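You operate a simulated robot arm through the tools that you are given. There is no shell and no other tool.

The job below is to be done with a simulated robot arm. You get a single attempt, and the scene is never put back.

JOB
Run warm, soapy water into the sink up to the blue band.
Fine: plug switch shut first; two pumps of soap; tap off, red lever back on cold.

The check looks at the end state, three seconds after you hand in, the way a careful person would. Anything else that was tipped, shoved, dropped, spilled or broken makes it a failure.

ROBOT AND FRAMES
A 6-joint arm with a two-finger parallel gripper, fixed in place. Base frame: the origin is at the foot of the arm, x ahead of it, y to its left, z up; the work surface is at about z = 0.73. Lengths are in m, angles in degrees, forces in N, time in s.
With the tool pointing down near the work surface it reaches from about 0.18 to 0.84 m from the base axis. Its first joint turns from -166.0 to 166.0 degrees. Payload 3.91 kg.
The tool frame sits at the grasp point between the pads (the TCP): z along the fingers, y along the line on which they close. The tips reach 0.03 m beyond it. The gripper opens to 0.11 m. The fingers are 0.02 m wide and 0.01 m thick; the gripper's body (0.048 by 0.112 m) begins 0.055 m behind the TCP.
Orientation is that of the tool frame in the base frame, as [roll, pitch, yaw] about the fixed x, y, z axes, in that order (R = Rz(yaw) Ry(pitch) Rx(roll)). With the fingers straight down and closing along the base's y, the tool's x points along the base's -x, its y along +y and its z along -z.

CONTROLS
- The arm moves only by the tool send_rows. Its argument "plan" is a list of rows, each a list of 6 numbers: the shift along the base's x, y, z in units of 150 mm (1.0 is 150 mm), then the turn, a rotation vector about the base's x, y, z in units of 60 degrees (1.0 is 60 degrees). In form: [[tx, ty, tz, ax, ay, az], ...]. A call has 1 to 20 rows; each row is the pose to reach, as a shift and turn from the pose commanded when the call began. "grip" is the opening, from 0 (shut) to 1 (fully open), set as the call begins (left out, the last holds). A call with a number of a shift or a turn outside -1 to 1 is refused whole. Each row takes 0.2 s and may step no farther than 0.05 m and 8.6 degrees from the row before; otherwise, or with a gripper value out of range, the whole call is refused. Where a pose cannot be reached the arm comes as near as it can. A force on the tool above 90 N (or 10 N above the force at the start of the call, whichever is more), or a blocked arm, ends the call early, and 0.2 s more pass. Each finger travels about 0.108 m/s and halts on what it meets, pressing with about 40 N; the grip force reading is that of the motor and also rises with nothing between the fingers. The clock runs only during rows and for 0.2 s after the last one: add rows that repeat a pose to give the fingers time. It gives the time, the measured TCP pose, the force on the tool (base axes), the opening and the grip force at its end, in the units of the frame above (readings bear some noise), with the torque about the TCP (base axes, N m) and any sound that the robot's microphone picked up.
- Cameras (640 x 400 px; columns grow to the right, rows downward): "scene" is fixed at [0.3991, -0.502, 1.6262]; the picture's right is [0.77, -0.64, 0.00], its down [-0.63, -0.76, -0.17] and it looks along [0.11, 0.13, -0.98] (base axes); focal length 325 px, centre (320, 200). "wrist" rides on the gripper at [0.077, 0.007, -0.115] in the tool frame; the picture's right is [-0.09, 1.00, 0.00], its down [-0.80, -0.07, -0.59] and it looks along [-0.59, -0.05, 0.80] (tool axes); focal length 270 px, centre (320, 200). There is no depth. A picture from a camera that has moved, and an enlarged one, comes with that camera's place and axes in the base frame and with its lens.
- get_image(camera): a new picture of that camera. It takes no simulated time.
- raise_lower(by): slides the trunk up (or, below 0, down) by that many m; the arm rides with it, the base frame stays. It gives what a move gives, with no picture.
- zoom(camera, box): a new picture of the part [left, top, right, bottom] of that camera's present view, enlarged. It takes no simulated time.
- finish_job(): hands the job in; it is judged then, once.

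Nothing tells you positions but the pictures and the camera data. Unless the task says otherwise, let go and move clear before handing in.

The tools are called by a JSON object that holds its "op" and its "data". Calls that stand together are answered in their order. send_rows: Moves the arm, as the interface text tells. Its arguments: {"type":"object","properties":{"plan":{"type":"array"},"grip":{"type":"number"}},"required":["plan"]} The other tools are called the same way: raise_lower (by) slides the trunk up or down; get_image (camera) takes a picture; zoom (camera, box) takes an enlarged picture of a part of a camera's view; finish_job () hands the job in.

At the start:

```text
t: 0.0
tool_pos: [0.303, -0.3176, 1.2132]
tcp_rot: [-180.0, 0.1, 180.0]
wrist_force: [-0.1, 0.5, 0.1]
ft_torque: [-0.01, 0.04, 0.01]
finger_gap: 0.11
grasp_force: 0.1
trunk travel left (down, up): [-0.475, 0.065]
```

scene: 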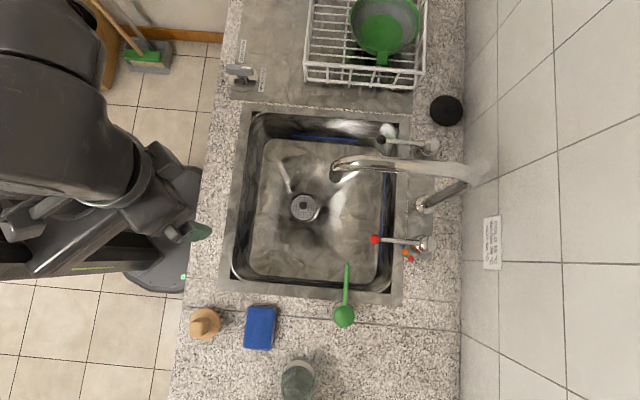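
wrist: 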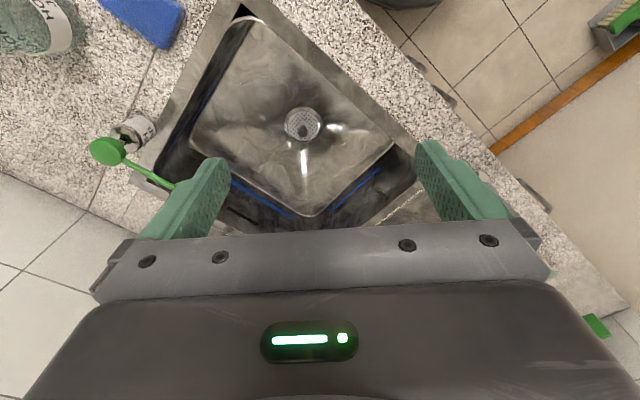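

I see the sink with a tap, a red-knob lever and another lever on its far side, and a plug switch at the upper left, with soap bottles at the lower left. I'll zoom in on each part before moving.

{"op": "zoom", "data": {"camera": "scene", "box": [220, 30, 300, 110]}}

{"op": "zoom", "data": {"camera": "scene", "box": [340, 90, 500, 190]}}

{"op": "zoom", "data": {"camera": "scene", "box": [340, 190, 520, 300]}}

{"op": "zoom", "data": {"camera": "scene", "box": [170, 280, 370, 400]}}

{"op": "zoom", "data": {"camera": "scene", "box": [470, 200, 520, 280]}}

{"op": "zoom", "data": {"camera": "wrist", "box": [0, 0, 240, 200]}}

{"op": "zoom", "data": {"camera": "scene", "box": [220, 90, 420, 310]}}

```text
5.00 times, centred on (260, 70) of scene
camera zoom: at [0.3991, -0.502, 1.6262], right [0.77, -0.64, 0.0], down [-0.63, -0.76, -0.17], along [0.11, 0.13, -0.98], focal length 1626 px, centre (620, 850)
```

zoom: 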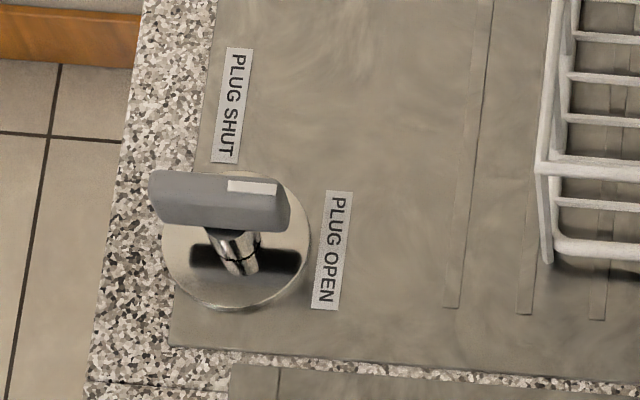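

```text
4.00 times, centred on (420, 140) of scene
camera zoom: at [0.3991, -0.502, 1.6262], right [0.77, -0.64, 0.0], down [-0.63, -0.76, -0.17], along [0.11, 0.13, -0.98], focal length 1301 px, centre (-80, 440)
```

zoom: 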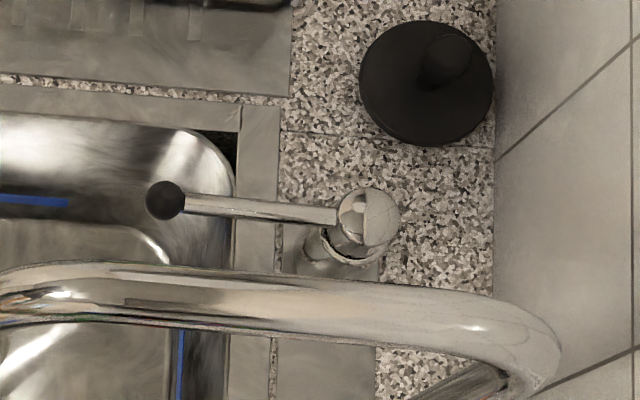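

```text
3.56 times, centred on (430, 245) of scene
camera zoom: at [0.3991, -0.502, 1.6262], right [0.77, -0.64, 0.0], down [-0.63, -0.76, -0.17], along [0.11, 0.13, -0.98], focal length 1156 px, centre (-71, 40)
```

zoom: 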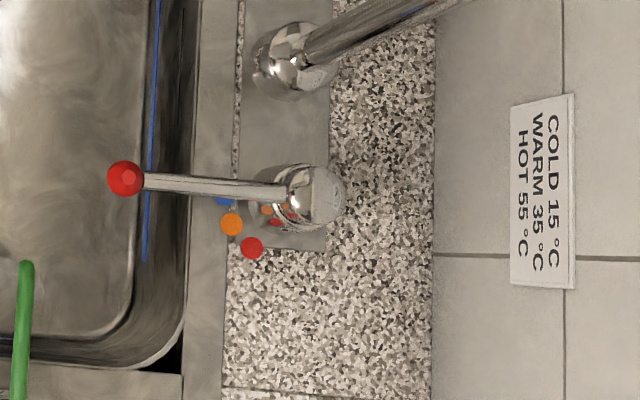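

```text
3.20 times, centred on (270, 340) of scene
camera zoom: at [0.3991, -0.502, 1.6262], right [0.77, -0.64, 0.0], down [-0.63, -0.76, -0.17], along [0.11, 0.13, -0.98], focal length 1041 px, centre (480, -248)
```

zoom: 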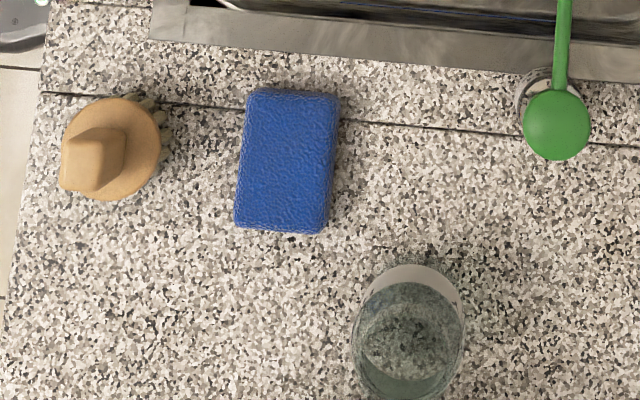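

```text
5.00 times, centred on (495, 240) of scene
camera zoom: at [0.3991, -0.502, 1.6262], right [0.77, -0.64, 0.0], down [-0.63, -0.76, -0.17], along [0.11, 0.13, -0.98], focal length 1626 px, centre (-555, 0)
```

zoom: 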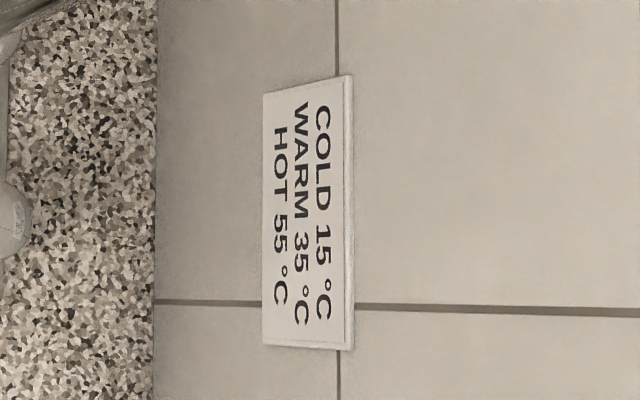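

```text
2.00 times, centred on (120, 100) of wrist
camera zoom: at [0.2255, -0.3087, 1.3292], right [0.09, 1.0, 0.0], down [0.8, -0.07, 0.59], along [0.59, -0.05, -0.8], focal length 541 px, centre (720, 400)
```

zoom: 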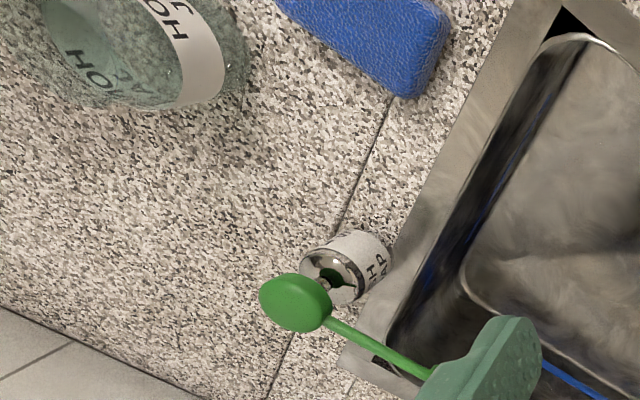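

```text
1.82 times, centred on (320, 200) of scene
camera zoom: at [0.3991, -0.502, 1.6262], right [0.77, -0.64, 0.0], down [-0.63, -0.76, -0.17], along [0.11, 0.13, -0.98], focal length 591 px, centre (320, 200)
```

zoom: 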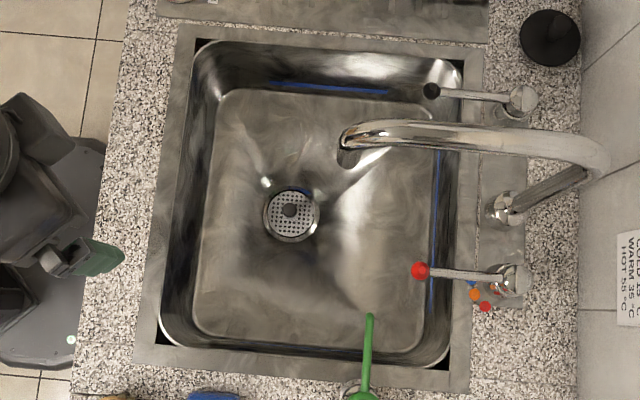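

The levers overhang the far side of the sink, and the T-shaped plug switch currently points at OPEN. I put the green dish-soap pump near (0.36, -0.61, 0.99). I'll move over the plug switch first, turning the tool 45° to line up with the counter.

{"op": "send_rows", "data": {"plan": [[0.189, 0.259, 0, 0, 0, -0.0833], [0.378, 0.517, 0, 0, 0, -0.1667], [0.567, 0.776, 0, 0, 0, -0.25]], "grip": 1}}

{"op": "get_image", "data": {"camera": "wrist"}}

```text
t: 0.8
tool_pos: [0.3895, -0.1991, 1.2082]
tcp_rot: [179.9, 0.1, 164.9]
wrist_force: [-0.3, 0.2, -0.6]
ft_torque: [0.0, -0.01, -0.02]
finger_gap: 0.1097
grasp_force: 0.1
trunk travel left (down, up): [-0.475, 0.065]
```

```text
taken
camera wrist: at [0.3174, -0.1719, 1.3247], right [0.34, 0.94, 0.0], down [0.76, -0.28, 0.59], along [0.56, -0.2, -0.8], focal length 270 px, centre (320, 200)
```

wrist: 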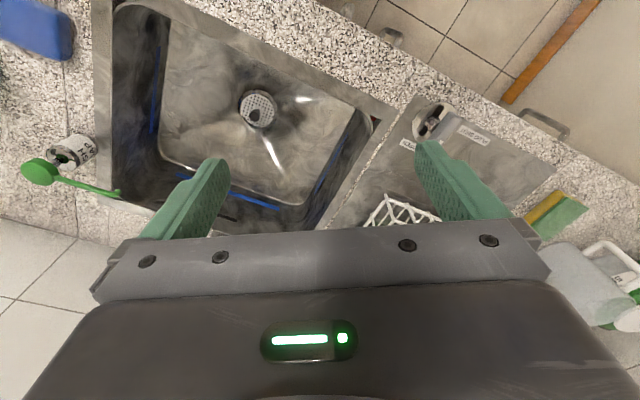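

The move went as commanded and the wrist view now shows the switch to the upper right. I'll carry on towards it.

{"op": "send_rows", "data": {"plan": [[0.189, 0.259, 0, 0, 0, -0.0833], [0.378, 0.517, 0, 0, 0, -0.1667], [0.567, 0.776, 0, 0, 0, -0.25]]}}

{"op": "get_image", "data": {"camera": "wrist"}}

{"op": "get_image", "data": {"camera": "scene"}}

```text
t: 1.6
tool_pos: [0.4741, -0.0839, 1.2105]
tcp_rot: [179.9, 0.0, 149.9]
wrist_force: [-0.3, 0.3, 0.8]
ft_torque: [-0.01, -0.01, 0.02]
finger_gap: 0.1098
grasp_force: 0.0
trunk travel left (down, up): [-0.475, 0.065]
```

```text
taken
camera wrist: at [0.4113, -0.0386, 1.326], right [0.58, 0.82, 0.0], down [0.66, -0.46, 0.59], along [0.49, -0.34, -0.8], focal length 270 px, centre (320, 200)
```

wrist: 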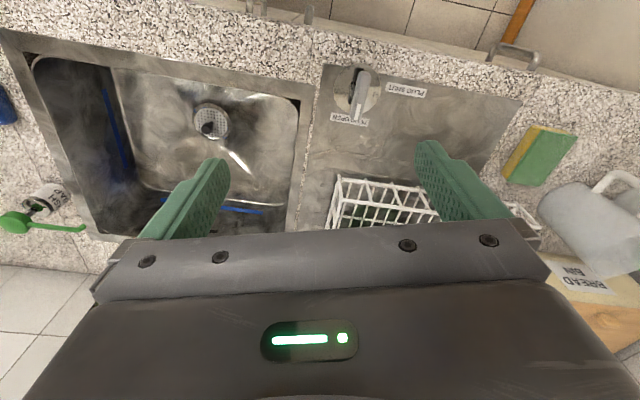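

```text
taken
```

scene: 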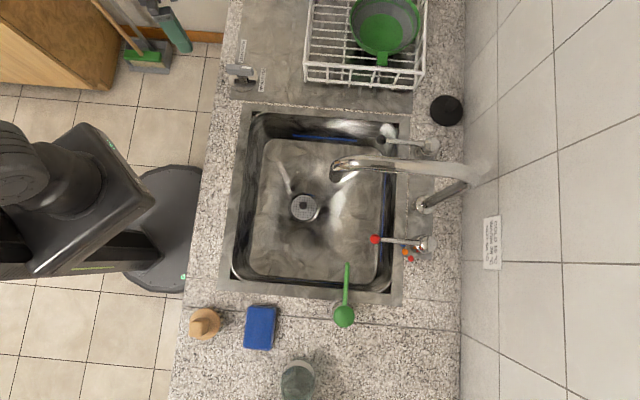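

The switch is now in view at about (360, 90) in the wrist picture. I'll zoom in to measure it.

{"op": "zoom", "data": {"camera": "wrist", "box": [300, 50, 460, 150]}}

{"op": "zoom", "data": {"camera": "wrist", "box": [0, 160, 120, 250]}}

```text
4.00 times, centred on (380, 100) of wrist
camera zoom: at [0.4113, -0.0386, 1.326], right [0.58, 0.82, 0.0], down [0.66, -0.46, 0.59], along [0.49, -0.34, -0.8], focal length 1081 px, centre (80, 600)
```

zoom: 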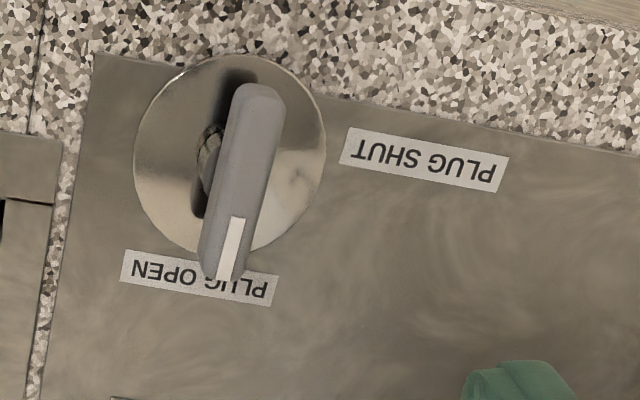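

```text
4.44 times, centred on (60, 205) of wrist
camera zoom: at [0.4113, -0.0386, 1.326], right [0.58, 0.82, 0.0], down [0.66, -0.46, 0.59], along [0.49, -0.34, -0.8], focal length 1201 px, centre (1476, 178)
```

zoom: 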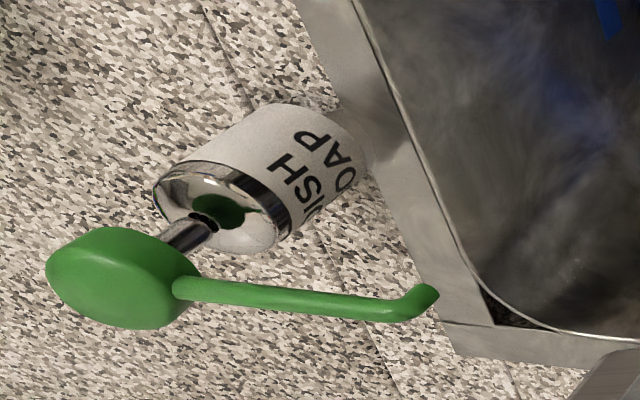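

Comparing the two cameras puts the counter at about z = 0.89 and the sink floor at 0.73. The plug bar is near (0.532, -0.053, 0.928), pointing towards the wall. I'll move above it and turn to line up.

{"op": "send_rows", "data": {"plan": [[0.098, 0.053, -0.25, 0, 0, -0.0625], [0.197, 0.107, -0.5, 0, 0, -0.125], [0.295, 0.16, -0.75, 0, 0, -0.1875], [0.393, 0.213, -1.0, 0, 0, -0.25], [0.393, 0.213, -1.0, 0, 0, -0.25]]}}

{"op": "get_image", "data": {"camera": "wrist"}}

{"op": "get_image", "data": {"camera": "scene"}}

```text
t: 2.8
tool_pos: [0.5309, -0.0543, 1.0609]
tcp_rot: [180.0, 0.0, 135.0]
wrist_force: [-1.4, 1.6, -0.1]
ft_torque: [0.0, -0.03, 0.01]
finger_gap: 0.1098
grasp_force: 0.1
trunk travel left (down, up): [-0.475, 0.065]
```

```text
taken
camera wrist: at [0.4816, 0.006, 1.1773], right [0.77, 0.64, 0.0], down [0.52, -0.62, 0.59], along [0.38, -0.46, -0.8], focal length 270 px, centre (320, 200)
```

wrist: 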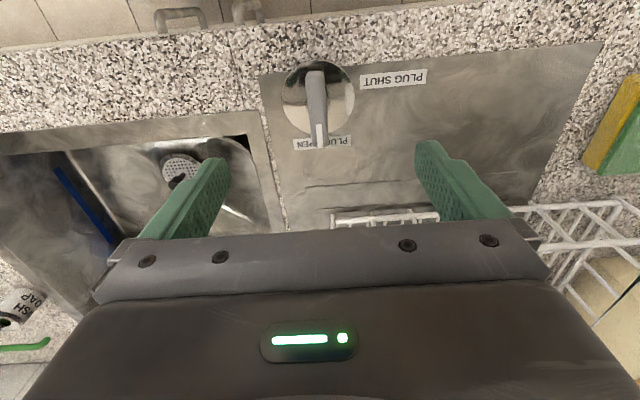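

```text
taken
```

scene: 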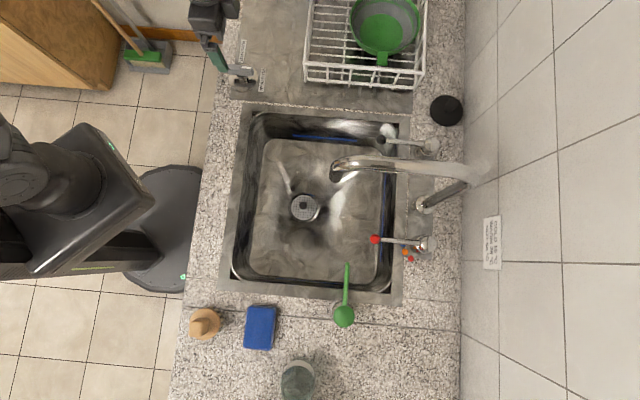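

The second view confirms the bar centre at about (0.529, -0.055, 0.930), directly over its axis. I'll lower so the fingers straddle it.

{"op": "send_rows", "data": {"plan": [[-0.013, -0.018, -0.27, 0, 0, 0], [-0.013, -0.018, -0.54, 0, 0, 0], [-0.013, -0.018, -0.807, 0, 0, 0], [-0.013, -0.018, -0.807, 0, 0, 0]]}}

{"op": "get_image", "data": {"camera": "wrist"}}

{"op": "zoom", "data": {"camera": "scene", "box": [190, 10, 310, 110]}}

```text
t: 3.8
tool_pos: [0.5298, -0.0564, 0.9439]
tcp_rot: [180.0, 0.0, 135.0]
wrist_force: [-0.6, 0.5, -0.2]
ft_torque: [-0.03, -0.04, 0.01]
finger_gap: 0.1101
grasp_force: 0.0
trunk travel left (down, up): [-0.475, 0.065]
```

```text
taken
camera wrist: at [0.4792, 0.0046, 1.0599], right [0.77, 0.64, 0.0], down [0.52, -0.62, 0.59], along [0.38, -0.46, -0.8], focal length 270 px, centre (320, 200)
```

wrist: 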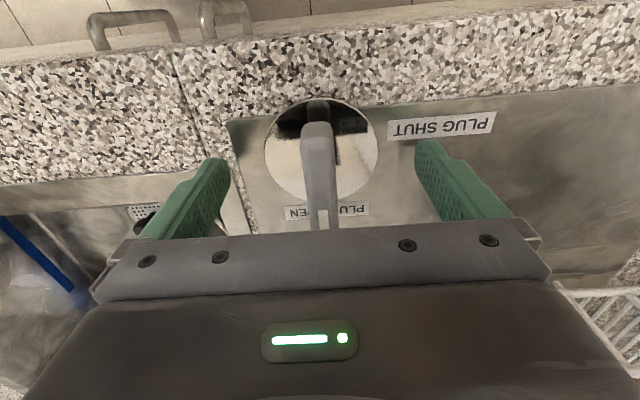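

```text
4.00 times, centred on (250, 60) of scene
camera zoom: at [0.3991, -0.502, 1.6262], right [0.77, -0.64, 0.0], down [-0.63, -0.76, -0.17], along [0.11, 0.13, -0.98], focal length 1301 px, centre (600, 760)
```

zoom: 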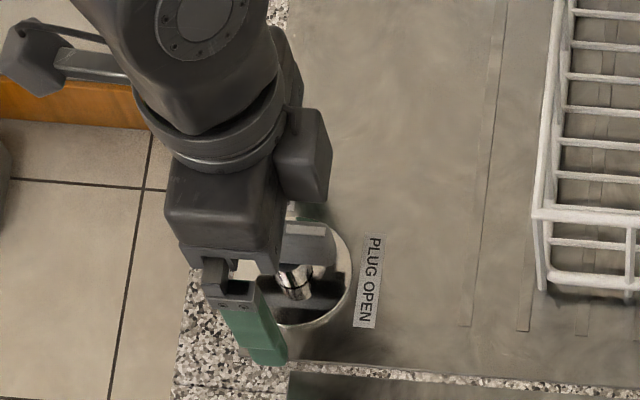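

The bar sits centred between the fingers. I'll close on it now.

{"op": "send_rows", "data": {"plan": [[0, 0, 0, 0, 0, 0], [0, 0, 0, 0, 0, 0], [0, 0, 0, 0, 0, 0], [0, 0, 0, 0, 0, 0]], "grip": 0}}

{"op": "get_image", "data": {"camera": "wrist"}}

```text
t: 4.8
tool_pos: [0.5287, -0.0562, 0.9437]
tcp_rot: [179.9, 0.1, 135.0]
wrist_force: [2.5, 3.2, -0.7]
ft_torque: [-0.17, -0.12, 0.01]
finger_gap: 0.0232
grasp_force: 45.6
trunk travel left (down, up): [-0.475, 0.065]
```

```text
taken
camera wrist: at [0.4797, 0.005, 1.0601], right [0.77, 0.64, 0.0], down [0.52, -0.62, 0.59], along [0.38, -0.46, -0.8], focal length 270 px, centre (320, 200)
```

wrist: 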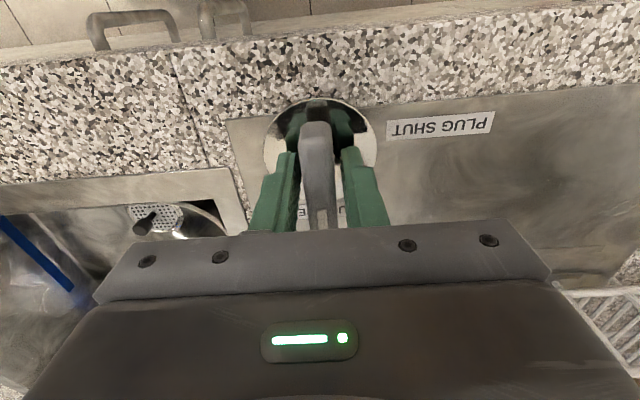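

The grip is firm at a 23 mm gap. I'll turn counter-clockwise 30° as a first check.

{"op": "send_rows", "data": {"plan": [[0, 0, 0, 0, 0, 0.1], [0, 0, 0, 0, 0, 0.2], [0, 0, 0, 0, 0, 0.3], [0, 0, 0, 0, 0, 0.4], [0, 0, 0, 0, 0, 0.5]]}}

{"op": "get_image", "data": {"camera": "wrist"}}

```text
t: 6.0
tool_pos: [0.5294, -0.0555, 0.9444]
tcp_rot: [180.0, 0.2, 164.9]
wrist_force: [-1.1, -7.5, 27.3]
ft_torque: [-0.38, 0.53, -0.01]
finger_gap: 0.0236
grasp_force: 44.8
trunk travel left (down, up): [-0.475, 0.065]
```

```text
taken
camera wrist: at [0.4558, -0.0284, 1.0597], right [0.34, 0.94, 0.0], down [0.75, -0.27, 0.6], along [0.56, -0.2, -0.8], focal length 270 px, centre (320, 200)
```

wrist: 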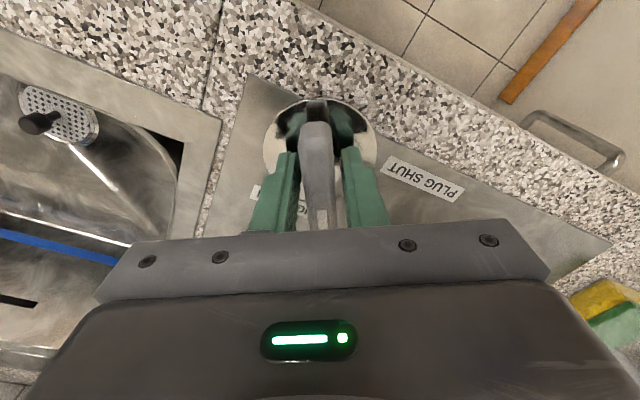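

The bar turns with the gripper, so it's rotary, though there's a modest vertical force of 27 N. I'll continue another 30°.

{"op": "send_rows", "data": {"plan": [[0, 0, 0, 0, 0, 0.1], [0, 0, 0, 0, 0, 0.2], [0, 0, 0, 0, 0, 0.3], [0, 0, 0, 0, 0, 0.4], [0, 0, 0, 0, 0, 0.5]]}}

{"op": "get_image", "data": {"camera": "wrist"}}

```text
t: 7.2
tool_pos: [0.528, -0.0568, 0.9437]
tcp_rot: [-180.0, 0.2, -164.9]
wrist_force: [2.8, -20.2, 29.3]
ft_torque: [-0.88, -0.25, -0.06]
finger_gap: 0.0238
grasp_force: 44.9
trunk travel left (down, up): [-0.475, 0.065]
```

```text
taken
camera wrist: at [0.4524, -0.0692, 1.0585], right [-0.17, 0.98, 0.0], down [0.79, 0.14, 0.6], along [0.59, 0.1, -0.8], focal length 270 px, centre (320, 200)
```

wrist: 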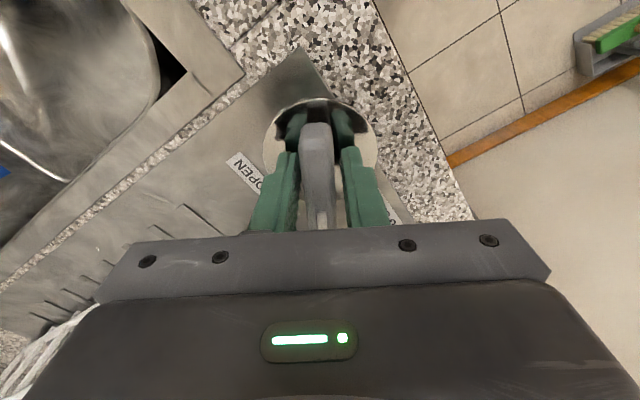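

It's 60° round with small side forces from a slight offset to the axis. I'll finish the last 30° and drift 2 mm to relieve the load.

{"op": "send_rows", "data": {"plan": [[0, -0.007, 0, 0, 0, 0.1], [0, -0.013, 0, 0, 0, 0.2], [0, -0.013, 0, 0, 0, 0.3], [0, -0.013, 0, 0, 0, 0.4], [0, -0.013, 0, 0, 0, 0.5]]}}

{"op": "get_image", "data": {"camera": "wrist"}}

{"op": "get_image", "data": {"camera": "scene"}}

```text
t: 8.4
tool_pos: [0.5294, -0.0572, 0.9441]
tcp_rot: [-179.9, -0.1, -134.9]
wrist_force: [5.5, -10.0, 11.6]
ft_torque: [0.41, -1.25, 0.0]
finger_gap: 0.0233
grasp_force: 44.9
trunk travel left (down, up): [-0.475, 0.065]
```

```text
taken
camera wrist: at [0.47, -0.1063, 1.0585], right [-0.64, 0.77, 0.0], down [0.62, 0.52, 0.6], along [0.46, 0.38, -0.8], focal length 270 px, centre (320, 200)
```

wrist: 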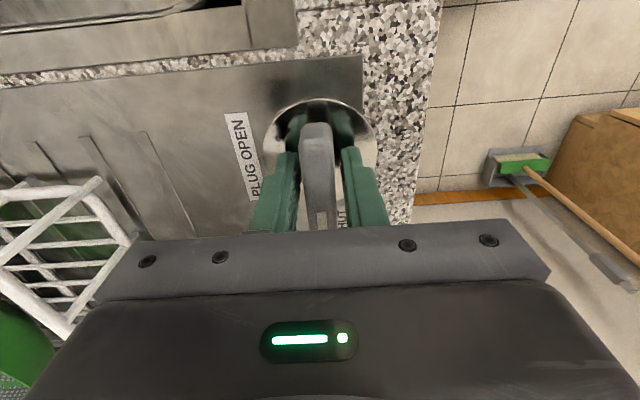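

```text
taken
```

scene: 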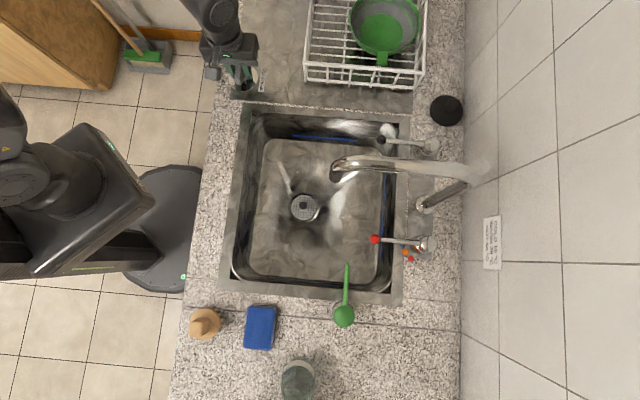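

The pointer now faces PLUG SHUT. I'll open the fingers and check the drain.

{"op": "send_rows", "data": {"plan": [[0, 0, 0, 0, 0, 0], [0, 0, 0, 0, 0, 0], [0, 0, 0, 0, 0, 0]], "grip": 0.7}}

{"op": "zoom", "data": {"camera": "scene", "box": [265, 170, 345, 240]}}

{"op": "get_image", "data": {"camera": "wrist"}}

```text
t: 9.2
tool_pos: [0.5287, -0.0572, 0.9432]
tcp_rot: [-179.9, 0.0, -135.0]
wrist_force: [0.2, -0.2, -0.5]
ft_torque: [0.01, 0.05, 0.01]
finger_gap: 0.0769
grasp_force: 0.1
trunk travel left (down, up): [-0.475, 0.065]
```

```text
5.71 times, centred on (305, 205) of scene
camera zoom: at [0.3991, -0.502, 1.6262], right [0.77, -0.64, 0.0], down [-0.63, -0.76, -0.17], along [0.11, 0.13, -0.98], focal length 1858 px, centre (406, 171)
```

zoom: 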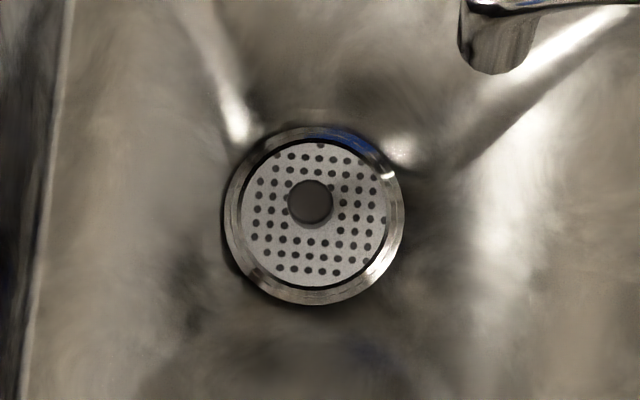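

```text
taken
camera wrist: at [0.4702, -0.1053, 1.0587], right [-0.64, 0.77, 0.0], down [0.62, 0.52, 0.59], along [0.46, 0.38, -0.8], focal length 270 px, centre (320, 200)
```

wrist: 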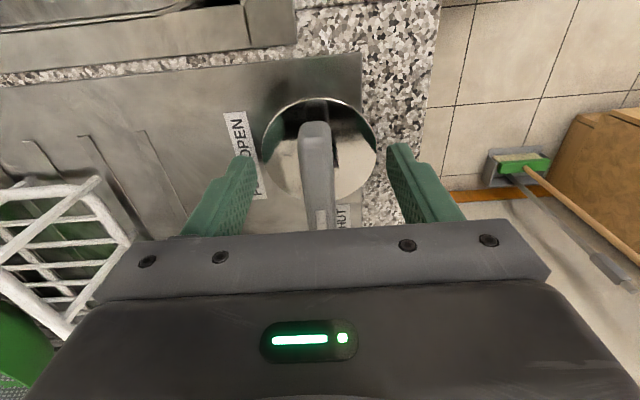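

The bar stays pointing at SHUT after release. I'll lift straight up, then travel along the front of the sink to look at the levers and pump.

{"op": "send_rows", "data": {"plan": [[0, 0, 0.33, 0, 0, 0], [0, 0, 0.66, 0, 0, 0], [0, 0, 1, 0, 0, 0], [-0.125, -0.125, 1, 0, 0, -0.125], [-0.25, -0.25, 1, 0, 0, -0.25], [-0.375, -0.375, 1, 0, 0, -0.375], [-0.5, -0.5, 1, 0, 0, -0.5], [-0.625, -0.625, 1, 0, 0, -0.625], [-0.75, -0.75, 1, 0, 0, -0.75], [-0.875, -0.875, 1, 0, 0, -0.875], [-1, -1, 1, 0, 0, -1]]}}

{"op": "get_image", "data": {"camera": "wrist"}}

{"op": "get_image", "data": {"camera": "scene"}}

{"op": "zoom", "data": {"camera": "scene", "box": [210, 30, 310, 110]}}

```text
refused: row 3 steps farther than a row can; nothing moved
```

```text
taken
camera wrist: at [0.4702, -0.1053, 1.0587], right [-0.64, 0.77, 0.0], down [0.62, 0.52, 0.59], along [0.46, 0.38, -0.8], focal length 270 px, centre (320, 200)
```

wrist: 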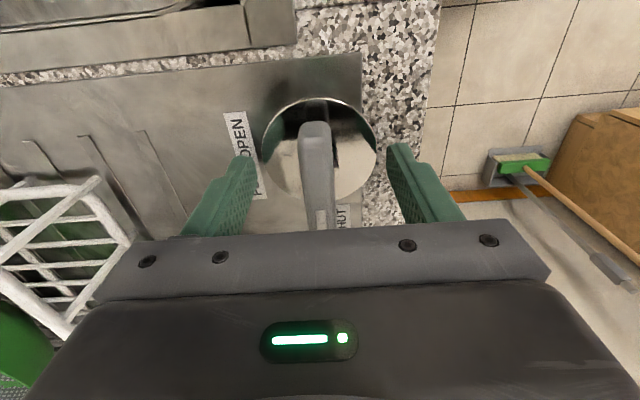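

```text
taken
```

scene: 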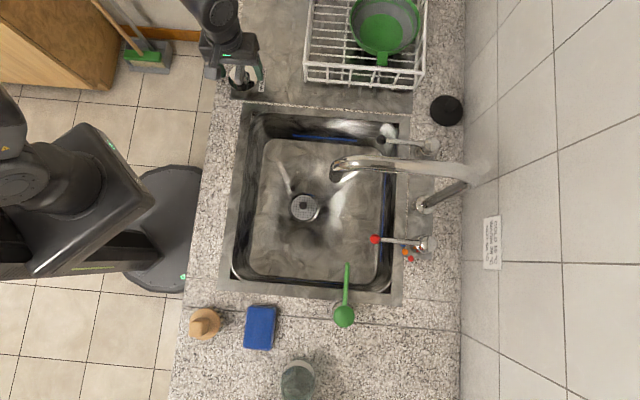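

```text
5.00 times, centred on (260, 70) of scene
camera zoom: at [0.3991, -0.502, 1.6262], right [0.77, -0.64, 0.0], down [-0.63, -0.76, -0.17], along [0.11, 0.13, -0.98], focal length 1626 px, centre (620, 850)
```

zoom: 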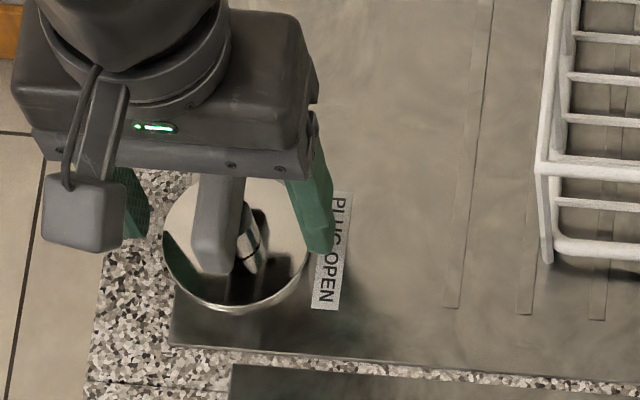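

The plan was refused because one row stepped slightly too far, so nothing moved. I'll resend it with four even lift rows.

{"op": "send_rows", "data": {"plan": [[0, 0, 0.25, 0, 0, 0], [0, 0, 0.5, 0, 0, 0], [0, 0, 0.75, 0, 0, 0], [0, 0, 1, 0, 0, 0], [-0.125, -0.125, 1, 0, 0, -0.125], [-0.25, -0.25, 1, 0, 0, -0.25], [-0.375, -0.375, 1, 0, 0, -0.375], [-0.5, -0.5, 1, 0, 0, -0.5], [-0.625, -0.625, 1, 0, 0, -0.625], [-0.75, -0.75, 1, 0, 0, -0.75], [-0.875, -0.875, 1, 0, 0, -0.875], [-1, -1, 1, 0, 0, -1]]}}

{"op": "get_image", "data": {"camera": "wrist"}}

{"op": "zoom", "data": {"camera": "scene", "box": [210, 30, 310, 110]}}

```text
t: 11.8
tool_pos: [0.3782, -0.2093, 1.0921]
tcp_rot: [-180.0, 0.0, 165.0]
wrist_force: [-0.7, -0.3, 0.7]
ft_torque: [-0.02, 0.0, 0.06]
finger_gap: 0.0771
grasp_force: 0.0
trunk travel left (down, up): [-0.475, 0.065]
```

```text
taken
camera wrist: at [0.3072, -0.1806, 1.2072], right [0.34, 0.94, 0.0], down [0.75, -0.28, 0.59], along [0.56, -0.21, -0.8], focal length 270 px, centre (320, 200)
```

wrist: 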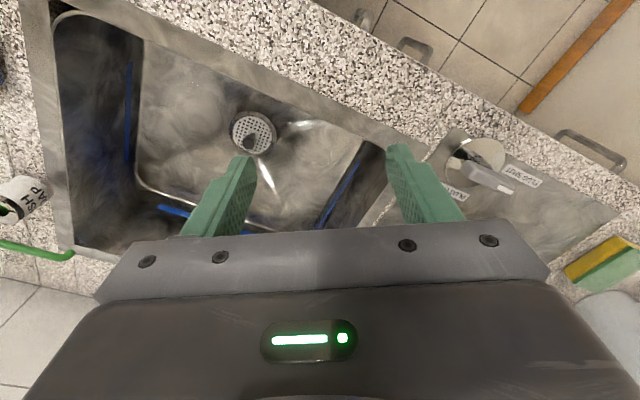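

```text
5.00 times, centred on (260, 70) of scene
camera zoom: at [0.3991, -0.502, 1.6262], right [0.77, -0.64, 0.0], down [-0.63, -0.76, -0.17], along [0.11, 0.13, -0.98], focal length 1626 px, centre (620, 850)
```

zoom: 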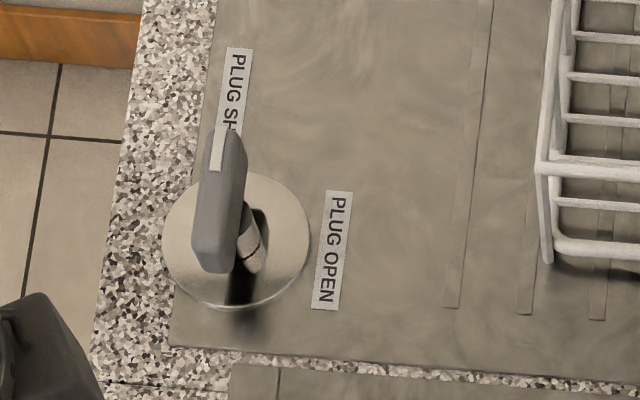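

The scene view confirms the switch is on SHUT. Next I'll rise and shift right to view the pump and levers.

{"op": "send_rows", "data": {"plan": [[-0.158, -0.2, 0.133, 0, 0, -0.1], [-0.316, -0.4, 0.267, 0, 0, -0.2], [-0.474, -0.6, 0.4, 0, 0, -0.3], [-0.632, -0.8, 0.533, 0, 0, -0.4], [-0.79, -1.0, 0.667, 0, 0, -0.5]], "grip": 0}}

{"op": "get_image", "data": {"camera": "wrist"}}

{"op": "get_image", "data": {"camera": "scene"}}

```text
t: 13.0
tool_pos: [0.2607, -0.3596, 1.1922]
tcp_rot: [180.0, 0.0, 134.9]
wrist_force: [-0.9, 0.0, -1.2]
ft_torque: [0.02, 0.04, -0.01]
finger_gap: 0.0
grasp_force: 37.4
trunk travel left (down, up): [-0.475, 0.065]
```

```text
taken
camera wrist: at [0.2106, -0.299, 1.3073], right [0.77, 0.64, 0.0], down [0.52, -0.62, 0.59], along [0.38, -0.46, -0.8], focal length 270 px, centre (320, 200)
```

wrist: 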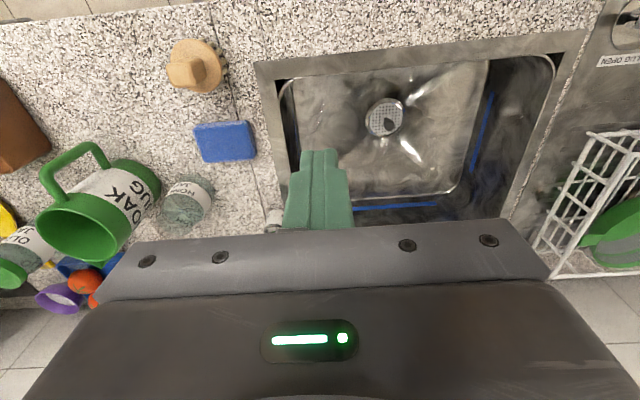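

```text
taken
```

scene: 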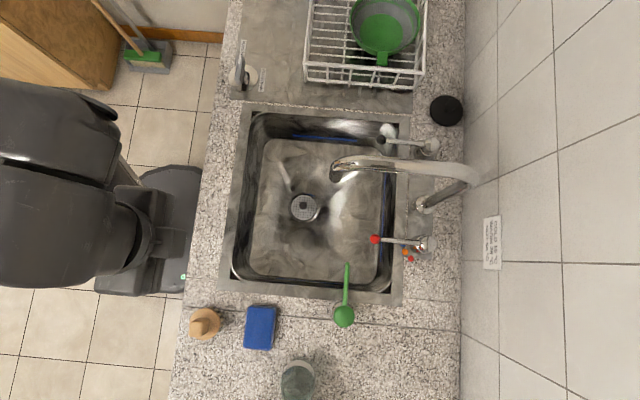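

The orange object is a brush and the glass jar holds honey. I'll turn the camera sideways from higher up so the tap levers come into clear view.

{"op": "send_rows", "data": {"plan": [[0.073, 0.065, 0.09, 0, 0, 0.125], [0.147, 0.129, 0.18, 0, 0, 0.25], [0.22, 0.194, 0.27, 0, 0, 0.375], [0.293, 0.258, 0.36, 0, 0, 0.5], [0.367, 0.323, 0.45, 0, 0, 0.625], [0.44, 0.388, 0.54, 0, 0, 0.75], [0.513, 0.452, 0.63, 0, 0, 0.875], [0.587, 0.517, 0.72, 0, 0, 1.0]]}}

{"op": "send_rows", "data": {"plan": [[0, 0, 0, 0, 0, 0.125], [0, 0, 0, 0, 0, 0.25], [0, 0, 0, 0, 0, 0.375], [0, 0, 0, 0, 0, 0.5]]}}

{"op": "get_image", "data": {"camera": "wrist"}}

```text
t: 14.8
tool_pos: [0.3483, -0.2804, 1.3008]
tcp_rot: [-179.9, -0.1, -164.9]
wrist_force: [-0.2, 0.5, -0.2]
ft_torque: [0.04, -0.01, 0.0]
finger_gap: 0.0
grasp_force: 37.6
trunk travel left (down, up): [-0.475, 0.065]
```

```text
t: 15.8
tool_pos: [0.3483, -0.2796, 1.3013]
tcp_rot: [180.0, 0.1, -134.9]
wrist_force: [-0.5, -0.1, 0.2]
ft_torque: [0.02, 0.01, 0.01]
finger_gap: 0.0
grasp_force: 37.6
trunk travel left (down, up): [-0.475, 0.065]
```

```text
taken
camera wrist: at [0.2904, -0.3281, 1.4158], right [-0.64, 0.77, 0.0], down [0.62, 0.52, 0.59], along [0.45, 0.38, -0.8], focal length 270 px, centre (320, 200)
```

wrist: 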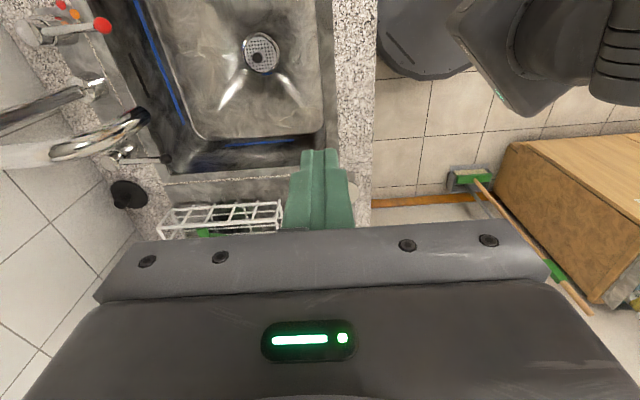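

Now both levers and the spout are visible, with the red knob at the top left and the black knob below it. I'll zoom in for measurements.

{"op": "zoom", "data": {"camera": "wrist", "box": [0, 0, 200, 120]}}

{"op": "zoom", "data": {"camera": "wrist", "box": [60, 90, 220, 220]}}

{"op": "zoom", "data": {"camera": "wrist", "box": [230, 20, 290, 80]}}

```text
3.20 times, centred on (100, 60) of wrist
camera zoom: at [0.2904, -0.3281, 1.4158], right [-0.64, 0.77, 0.0], down [0.62, 0.52, 0.59], along [0.45, 0.38, -0.8], focal length 865 px, centre (1024, 648)
```

zoom: 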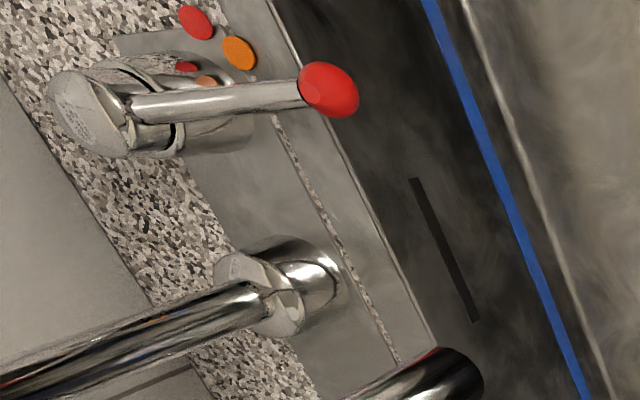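

```text
3.08 times, centred on (140, 155) of wrist
camera zoom: at [0.2904, -0.3281, 1.4158], right [-0.64, 0.77, 0.0], down [0.62, 0.52, 0.59], along [0.45, 0.38, -0.8], focal length 832 px, centre (874, 338)
```

zoom: 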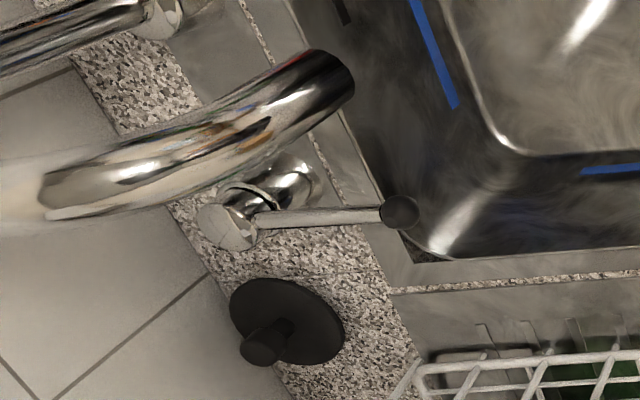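

```text
6.67 times, centred on (260, 50) of wrist
camera zoom: at [0.2904, -0.3281, 1.4158], right [-0.64, 0.77, 0.0], down [0.62, 0.52, 0.59], along [0.45, 0.38, -0.8], focal length 1802 px, centre (720, 1200)
```

zoom: 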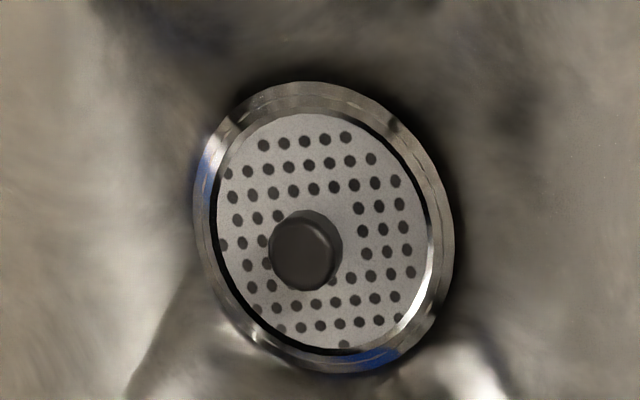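

I've located the parts: red knob (0.507, -0.547, 0.965), black knob (0.656, -0.398, 0.965), spout mouth near z = 1.1, and pump head (0.363, -0.615, 0.99). Soap comes next, so I'll travel to above the pump head with fingers closed.

{"op": "send_rows", "data": {"plan": [[0.005, -0.125, 0, 0, 0, -0.125], [0.01, -0.25, 0, 0, 0, -0.25], [0.015, -0.375, 0, 0, 0, -0.375], [0.02, -0.5, 0, 0, 0, -0.5], [0.025, -0.625, 0, 0, 0, -0.625], [0.03, -0.75, 0, 0, 0, -0.75], [0.035, -0.875, 0, 0, 0, -0.875], [0.043, -1.0, 0, 0, 0, -1.0]]}}

{"op": "send_rows", "data": {"plan": [[0.01, -0.25, -0.15, 0, 0, -0.125], [0.02, -0.5, -0.3, 0, 0, -0.25], [0.03, -0.75, -0.45, 0, 0, -0.375], [0.043, -1.0, -0.6, 0, 0, -0.5]]}}

{"op": "get_image", "data": {"camera": "wrist"}}

{"op": "get_image", "data": {"camera": "scene"}}

```text
t: 17.6
tool_pos: [0.355, -0.4323, 1.3005]
tcp_rot: [-179.9, -0.1, 164.9]
wrist_force: [0.6, -0.3, 0.8]
ft_torque: [-0.04, 0.02, -0.06]
finger_gap: 0.0001
grasp_force: 37.2
trunk travel left (down, up): [-0.475, 0.065]
```

```text
t: 18.6
tool_pos: [0.3646, -0.5803, 1.2099]
tcp_rot: [-180.0, -0.2, 134.8]
wrist_force: [0.8, 0.0, 0.1]
ft_torque: [-0.01, 0.02, -0.03]
finger_gap: 0.0
grasp_force: 37.8
trunk travel left (down, up): [-0.475, 0.065]
```

```text
taken
camera wrist: at [0.3148, -0.5199, 1.3255], right [0.77, 0.64, 0.0], down [0.52, -0.62, 0.59], along [0.38, -0.46, -0.81], focal length 270 px, centre (320, 200)
```

wrist: 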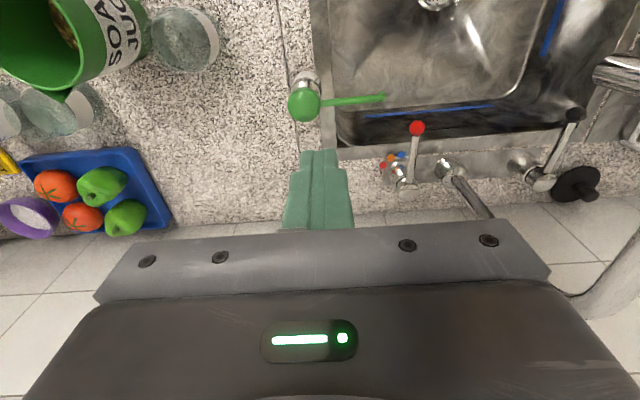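

```text
taken
```

scene: 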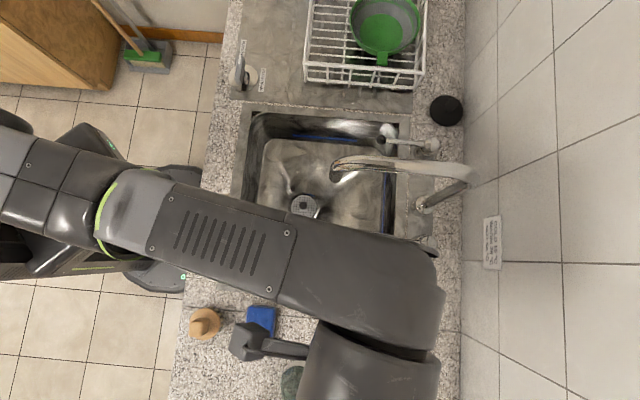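

This view shows the pump, levers and temperature dots clearly. I'll zoom in on each.

{"op": "zoom", "data": {"camera": "wrist", "box": [360, 110, 480, 200]}}

{"op": "zoom", "data": {"camera": "wrist", "box": [260, 50, 400, 150]}}

{"op": "zoom", "data": {"camera": "wrist", "box": [490, 90, 630, 210]}}

```text
4.44 times, centred on (420, 155) of wrist
camera zoom: at [0.3148, -0.5199, 1.3255], right [0.77, 0.64, 0.0], down [0.52, -0.62, 0.59], along [0.38, -0.46, -0.81], focal length 1201 px, centre (-124, 400)
```

zoom: 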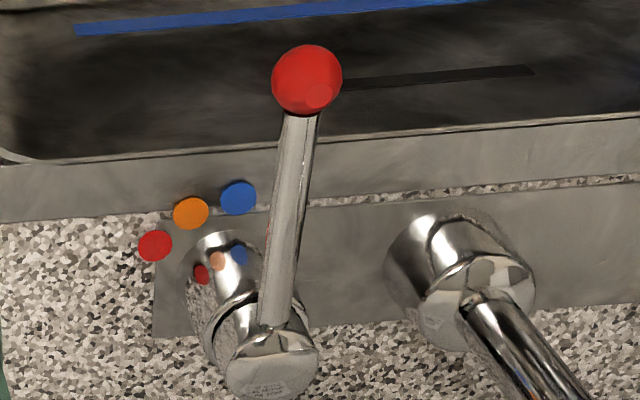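

```text
4.00 times, centred on (330, 100) of wrist
camera zoom: at [0.3148, -0.5199, 1.3255], right [0.77, 0.64, 0.0], down [0.52, -0.62, 0.59], along [0.38, -0.46, -0.81], focal length 1081 px, centre (280, 600)
```

zoom: 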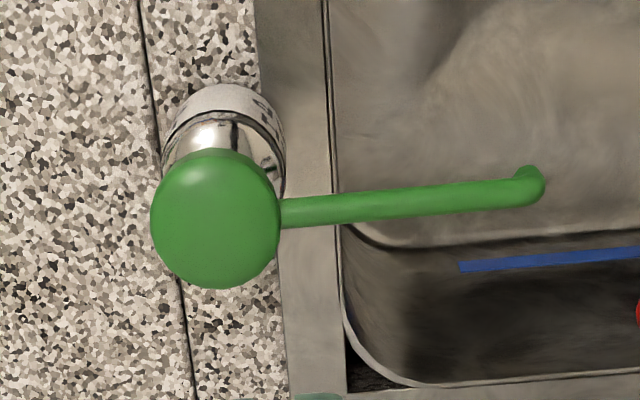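

```text
3.33 times, centred on (560, 150) of wrist
camera zoom: at [0.3148, -0.5199, 1.3255], right [0.77, 0.64, 0.0], down [0.52, -0.62, 0.59], along [0.38, -0.46, -0.81], focal length 901 px, centre (-480, 367)
```

zoom: 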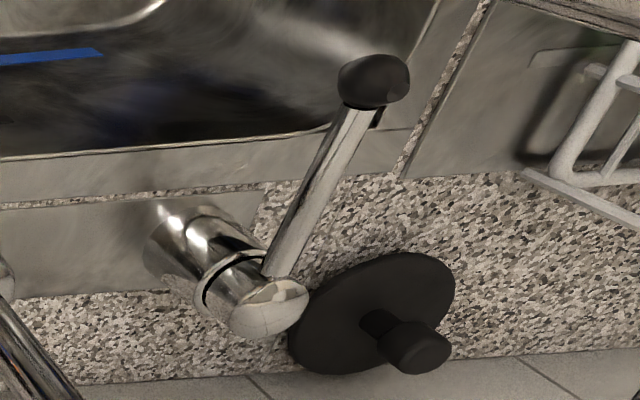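

The dots sit about 30° apart around the lever's pivot (blue 0°, orange 30°, red 60°), and the pump head centre is near (0.3635, -0.613), top about z = 1.00. I'll come down to just above the pump.

{"op": "send_rows", "data": {"plan": [[0.003, -0.11, -0.25, 0, 0, 0], [0.003, -0.22, -0.5, 0, 0, 0], [0.003, -0.22, -0.75, 0, 0, 0], [0.003, -0.22, -1.0, 0, 0, 0], [0.003, -0.22, -1.0, 0, 0, 0]]}}

{"op": "get_image", "data": {"camera": "wrist"}}

{"op": "get_image", "data": {"camera": "scene"}}

```text
t: 19.8
tool_pos: [0.3632, -0.6123, 1.06]
tcp_rot: [180.0, 0.1, 135.1]
wrist_force: [-0.7, -0.8, -0.3]
ft_torque: [0.01, -0.01, -0.01]
finger_gap: 0.0002
grasp_force: 38.1
trunk travel left (down, up): [-0.475, 0.065]
```

```text
taken
camera wrist: at [0.3135, -0.5518, 1.1752], right [0.77, 0.64, 0.0], down [0.52, -0.62, 0.59], along [0.38, -0.46, -0.8], focal length 270 px, centre (320, 200)
```

wrist: 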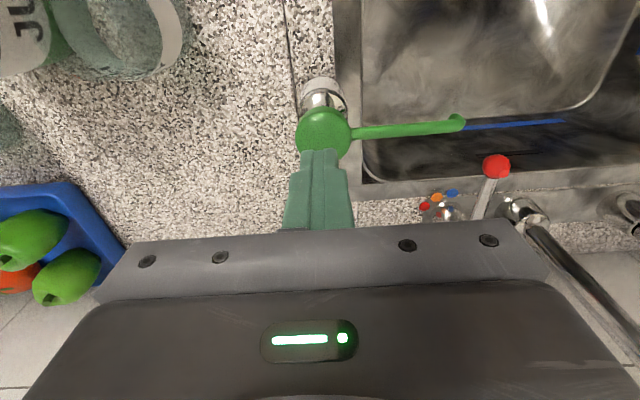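

```text
taken
```

scene: 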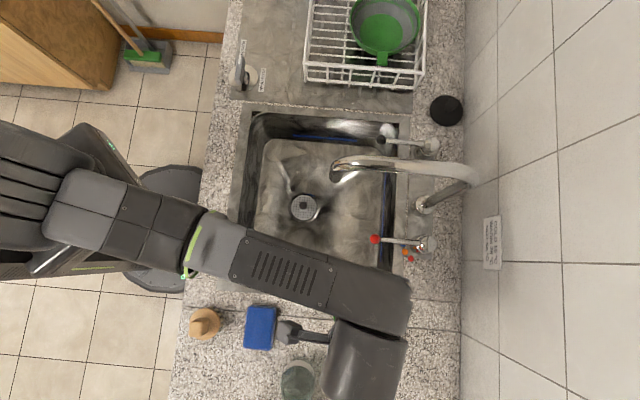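

The fingertip is centred above the pump head. I'll press down in small steps while watching the force.

{"op": "send_rows", "data": {"plan": [[-0.005, 0, -0.067, 0, 0, 0], [-0.005, 0, -0.133, 0, 0, 0], [-0.005, 0, -0.2, 0, 0, 0], [-0.005, 0, -0.25, 0, 0, 0], [-0.005, 0, -0.29, 0, 0, 0]]}}

{"op": "get_image", "data": {"camera": "wrist"}}

```text
t: 21.0
tool_pos: [0.361, -0.6122, 1.0203]
tcp_rot: [-179.9, 0.2, 135.0]
wrist_force: [3.2, -1.5, 16.5]
ft_torque: [-0.01, -0.04, 0.12]
finger_gap: 0.0002
grasp_force: 37.9
trunk travel left (down, up): [-0.475, 0.065]
```

```text
taken
camera wrist: at [0.3122, -0.5515, 1.1352], right [0.77, 0.64, 0.0], down [0.52, -0.61, 0.6], along [0.38, -0.46, -0.8], focal length 270 px, centre (320, 200)
```

wrist: 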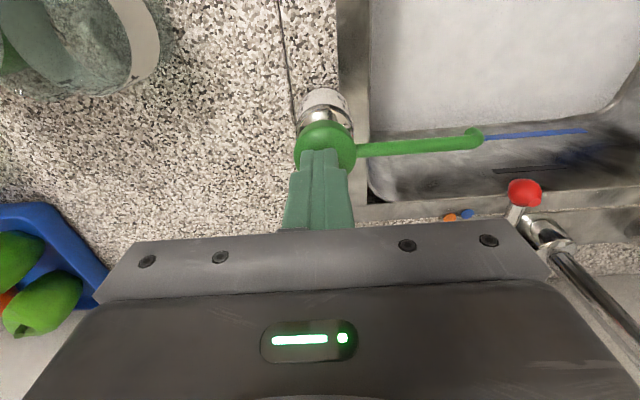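

The tip has reached the pump at about 16 N. I'll continue the stroke to find the bottom.

{"op": "send_rows", "data": {"plan": [[0, 0, -0.033, 0, 0, 0], [0, 0, -0.067, 0, 0, 0], [0, 0, -0.1, 0, 0, 0]]}}

{"op": "get_image", "data": {"camera": "wrist"}}

{"op": "get_image", "data": {"camera": "scene"}}

```text
t: 21.8
tool_pos: [0.3614, -0.6125, 1.0169]
tcp_rot: [-179.7, 1.4, 135.0]
wrist_force: [8.8, -7.3, 74.7]
ft_torque: [0.21, 0.14, -0.24]
finger_gap: 0.0
grasp_force: 38.1
trunk travel left (down, up): [-0.475, 0.065]
```

```text
taken
camera wrist: at [0.3108, -0.5488, 1.1302], right [0.77, 0.64, -0.01], down [0.51, -0.6, 0.61], along [0.39, -0.47, -0.79], focal length 270 px, centre (320, 200)
```

wrist: 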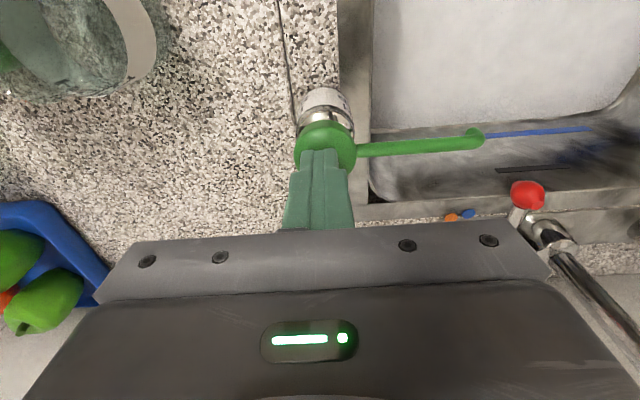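

```text
taken
```

scene: 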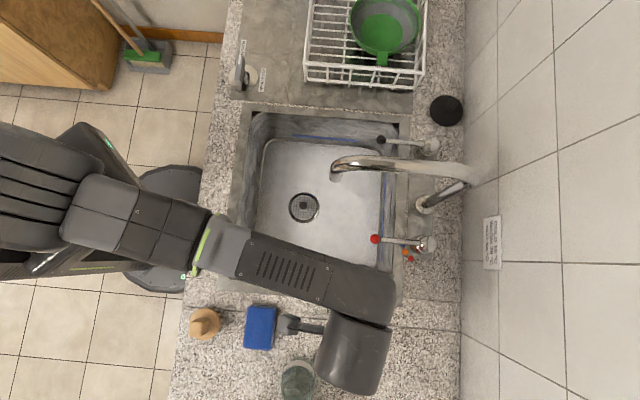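

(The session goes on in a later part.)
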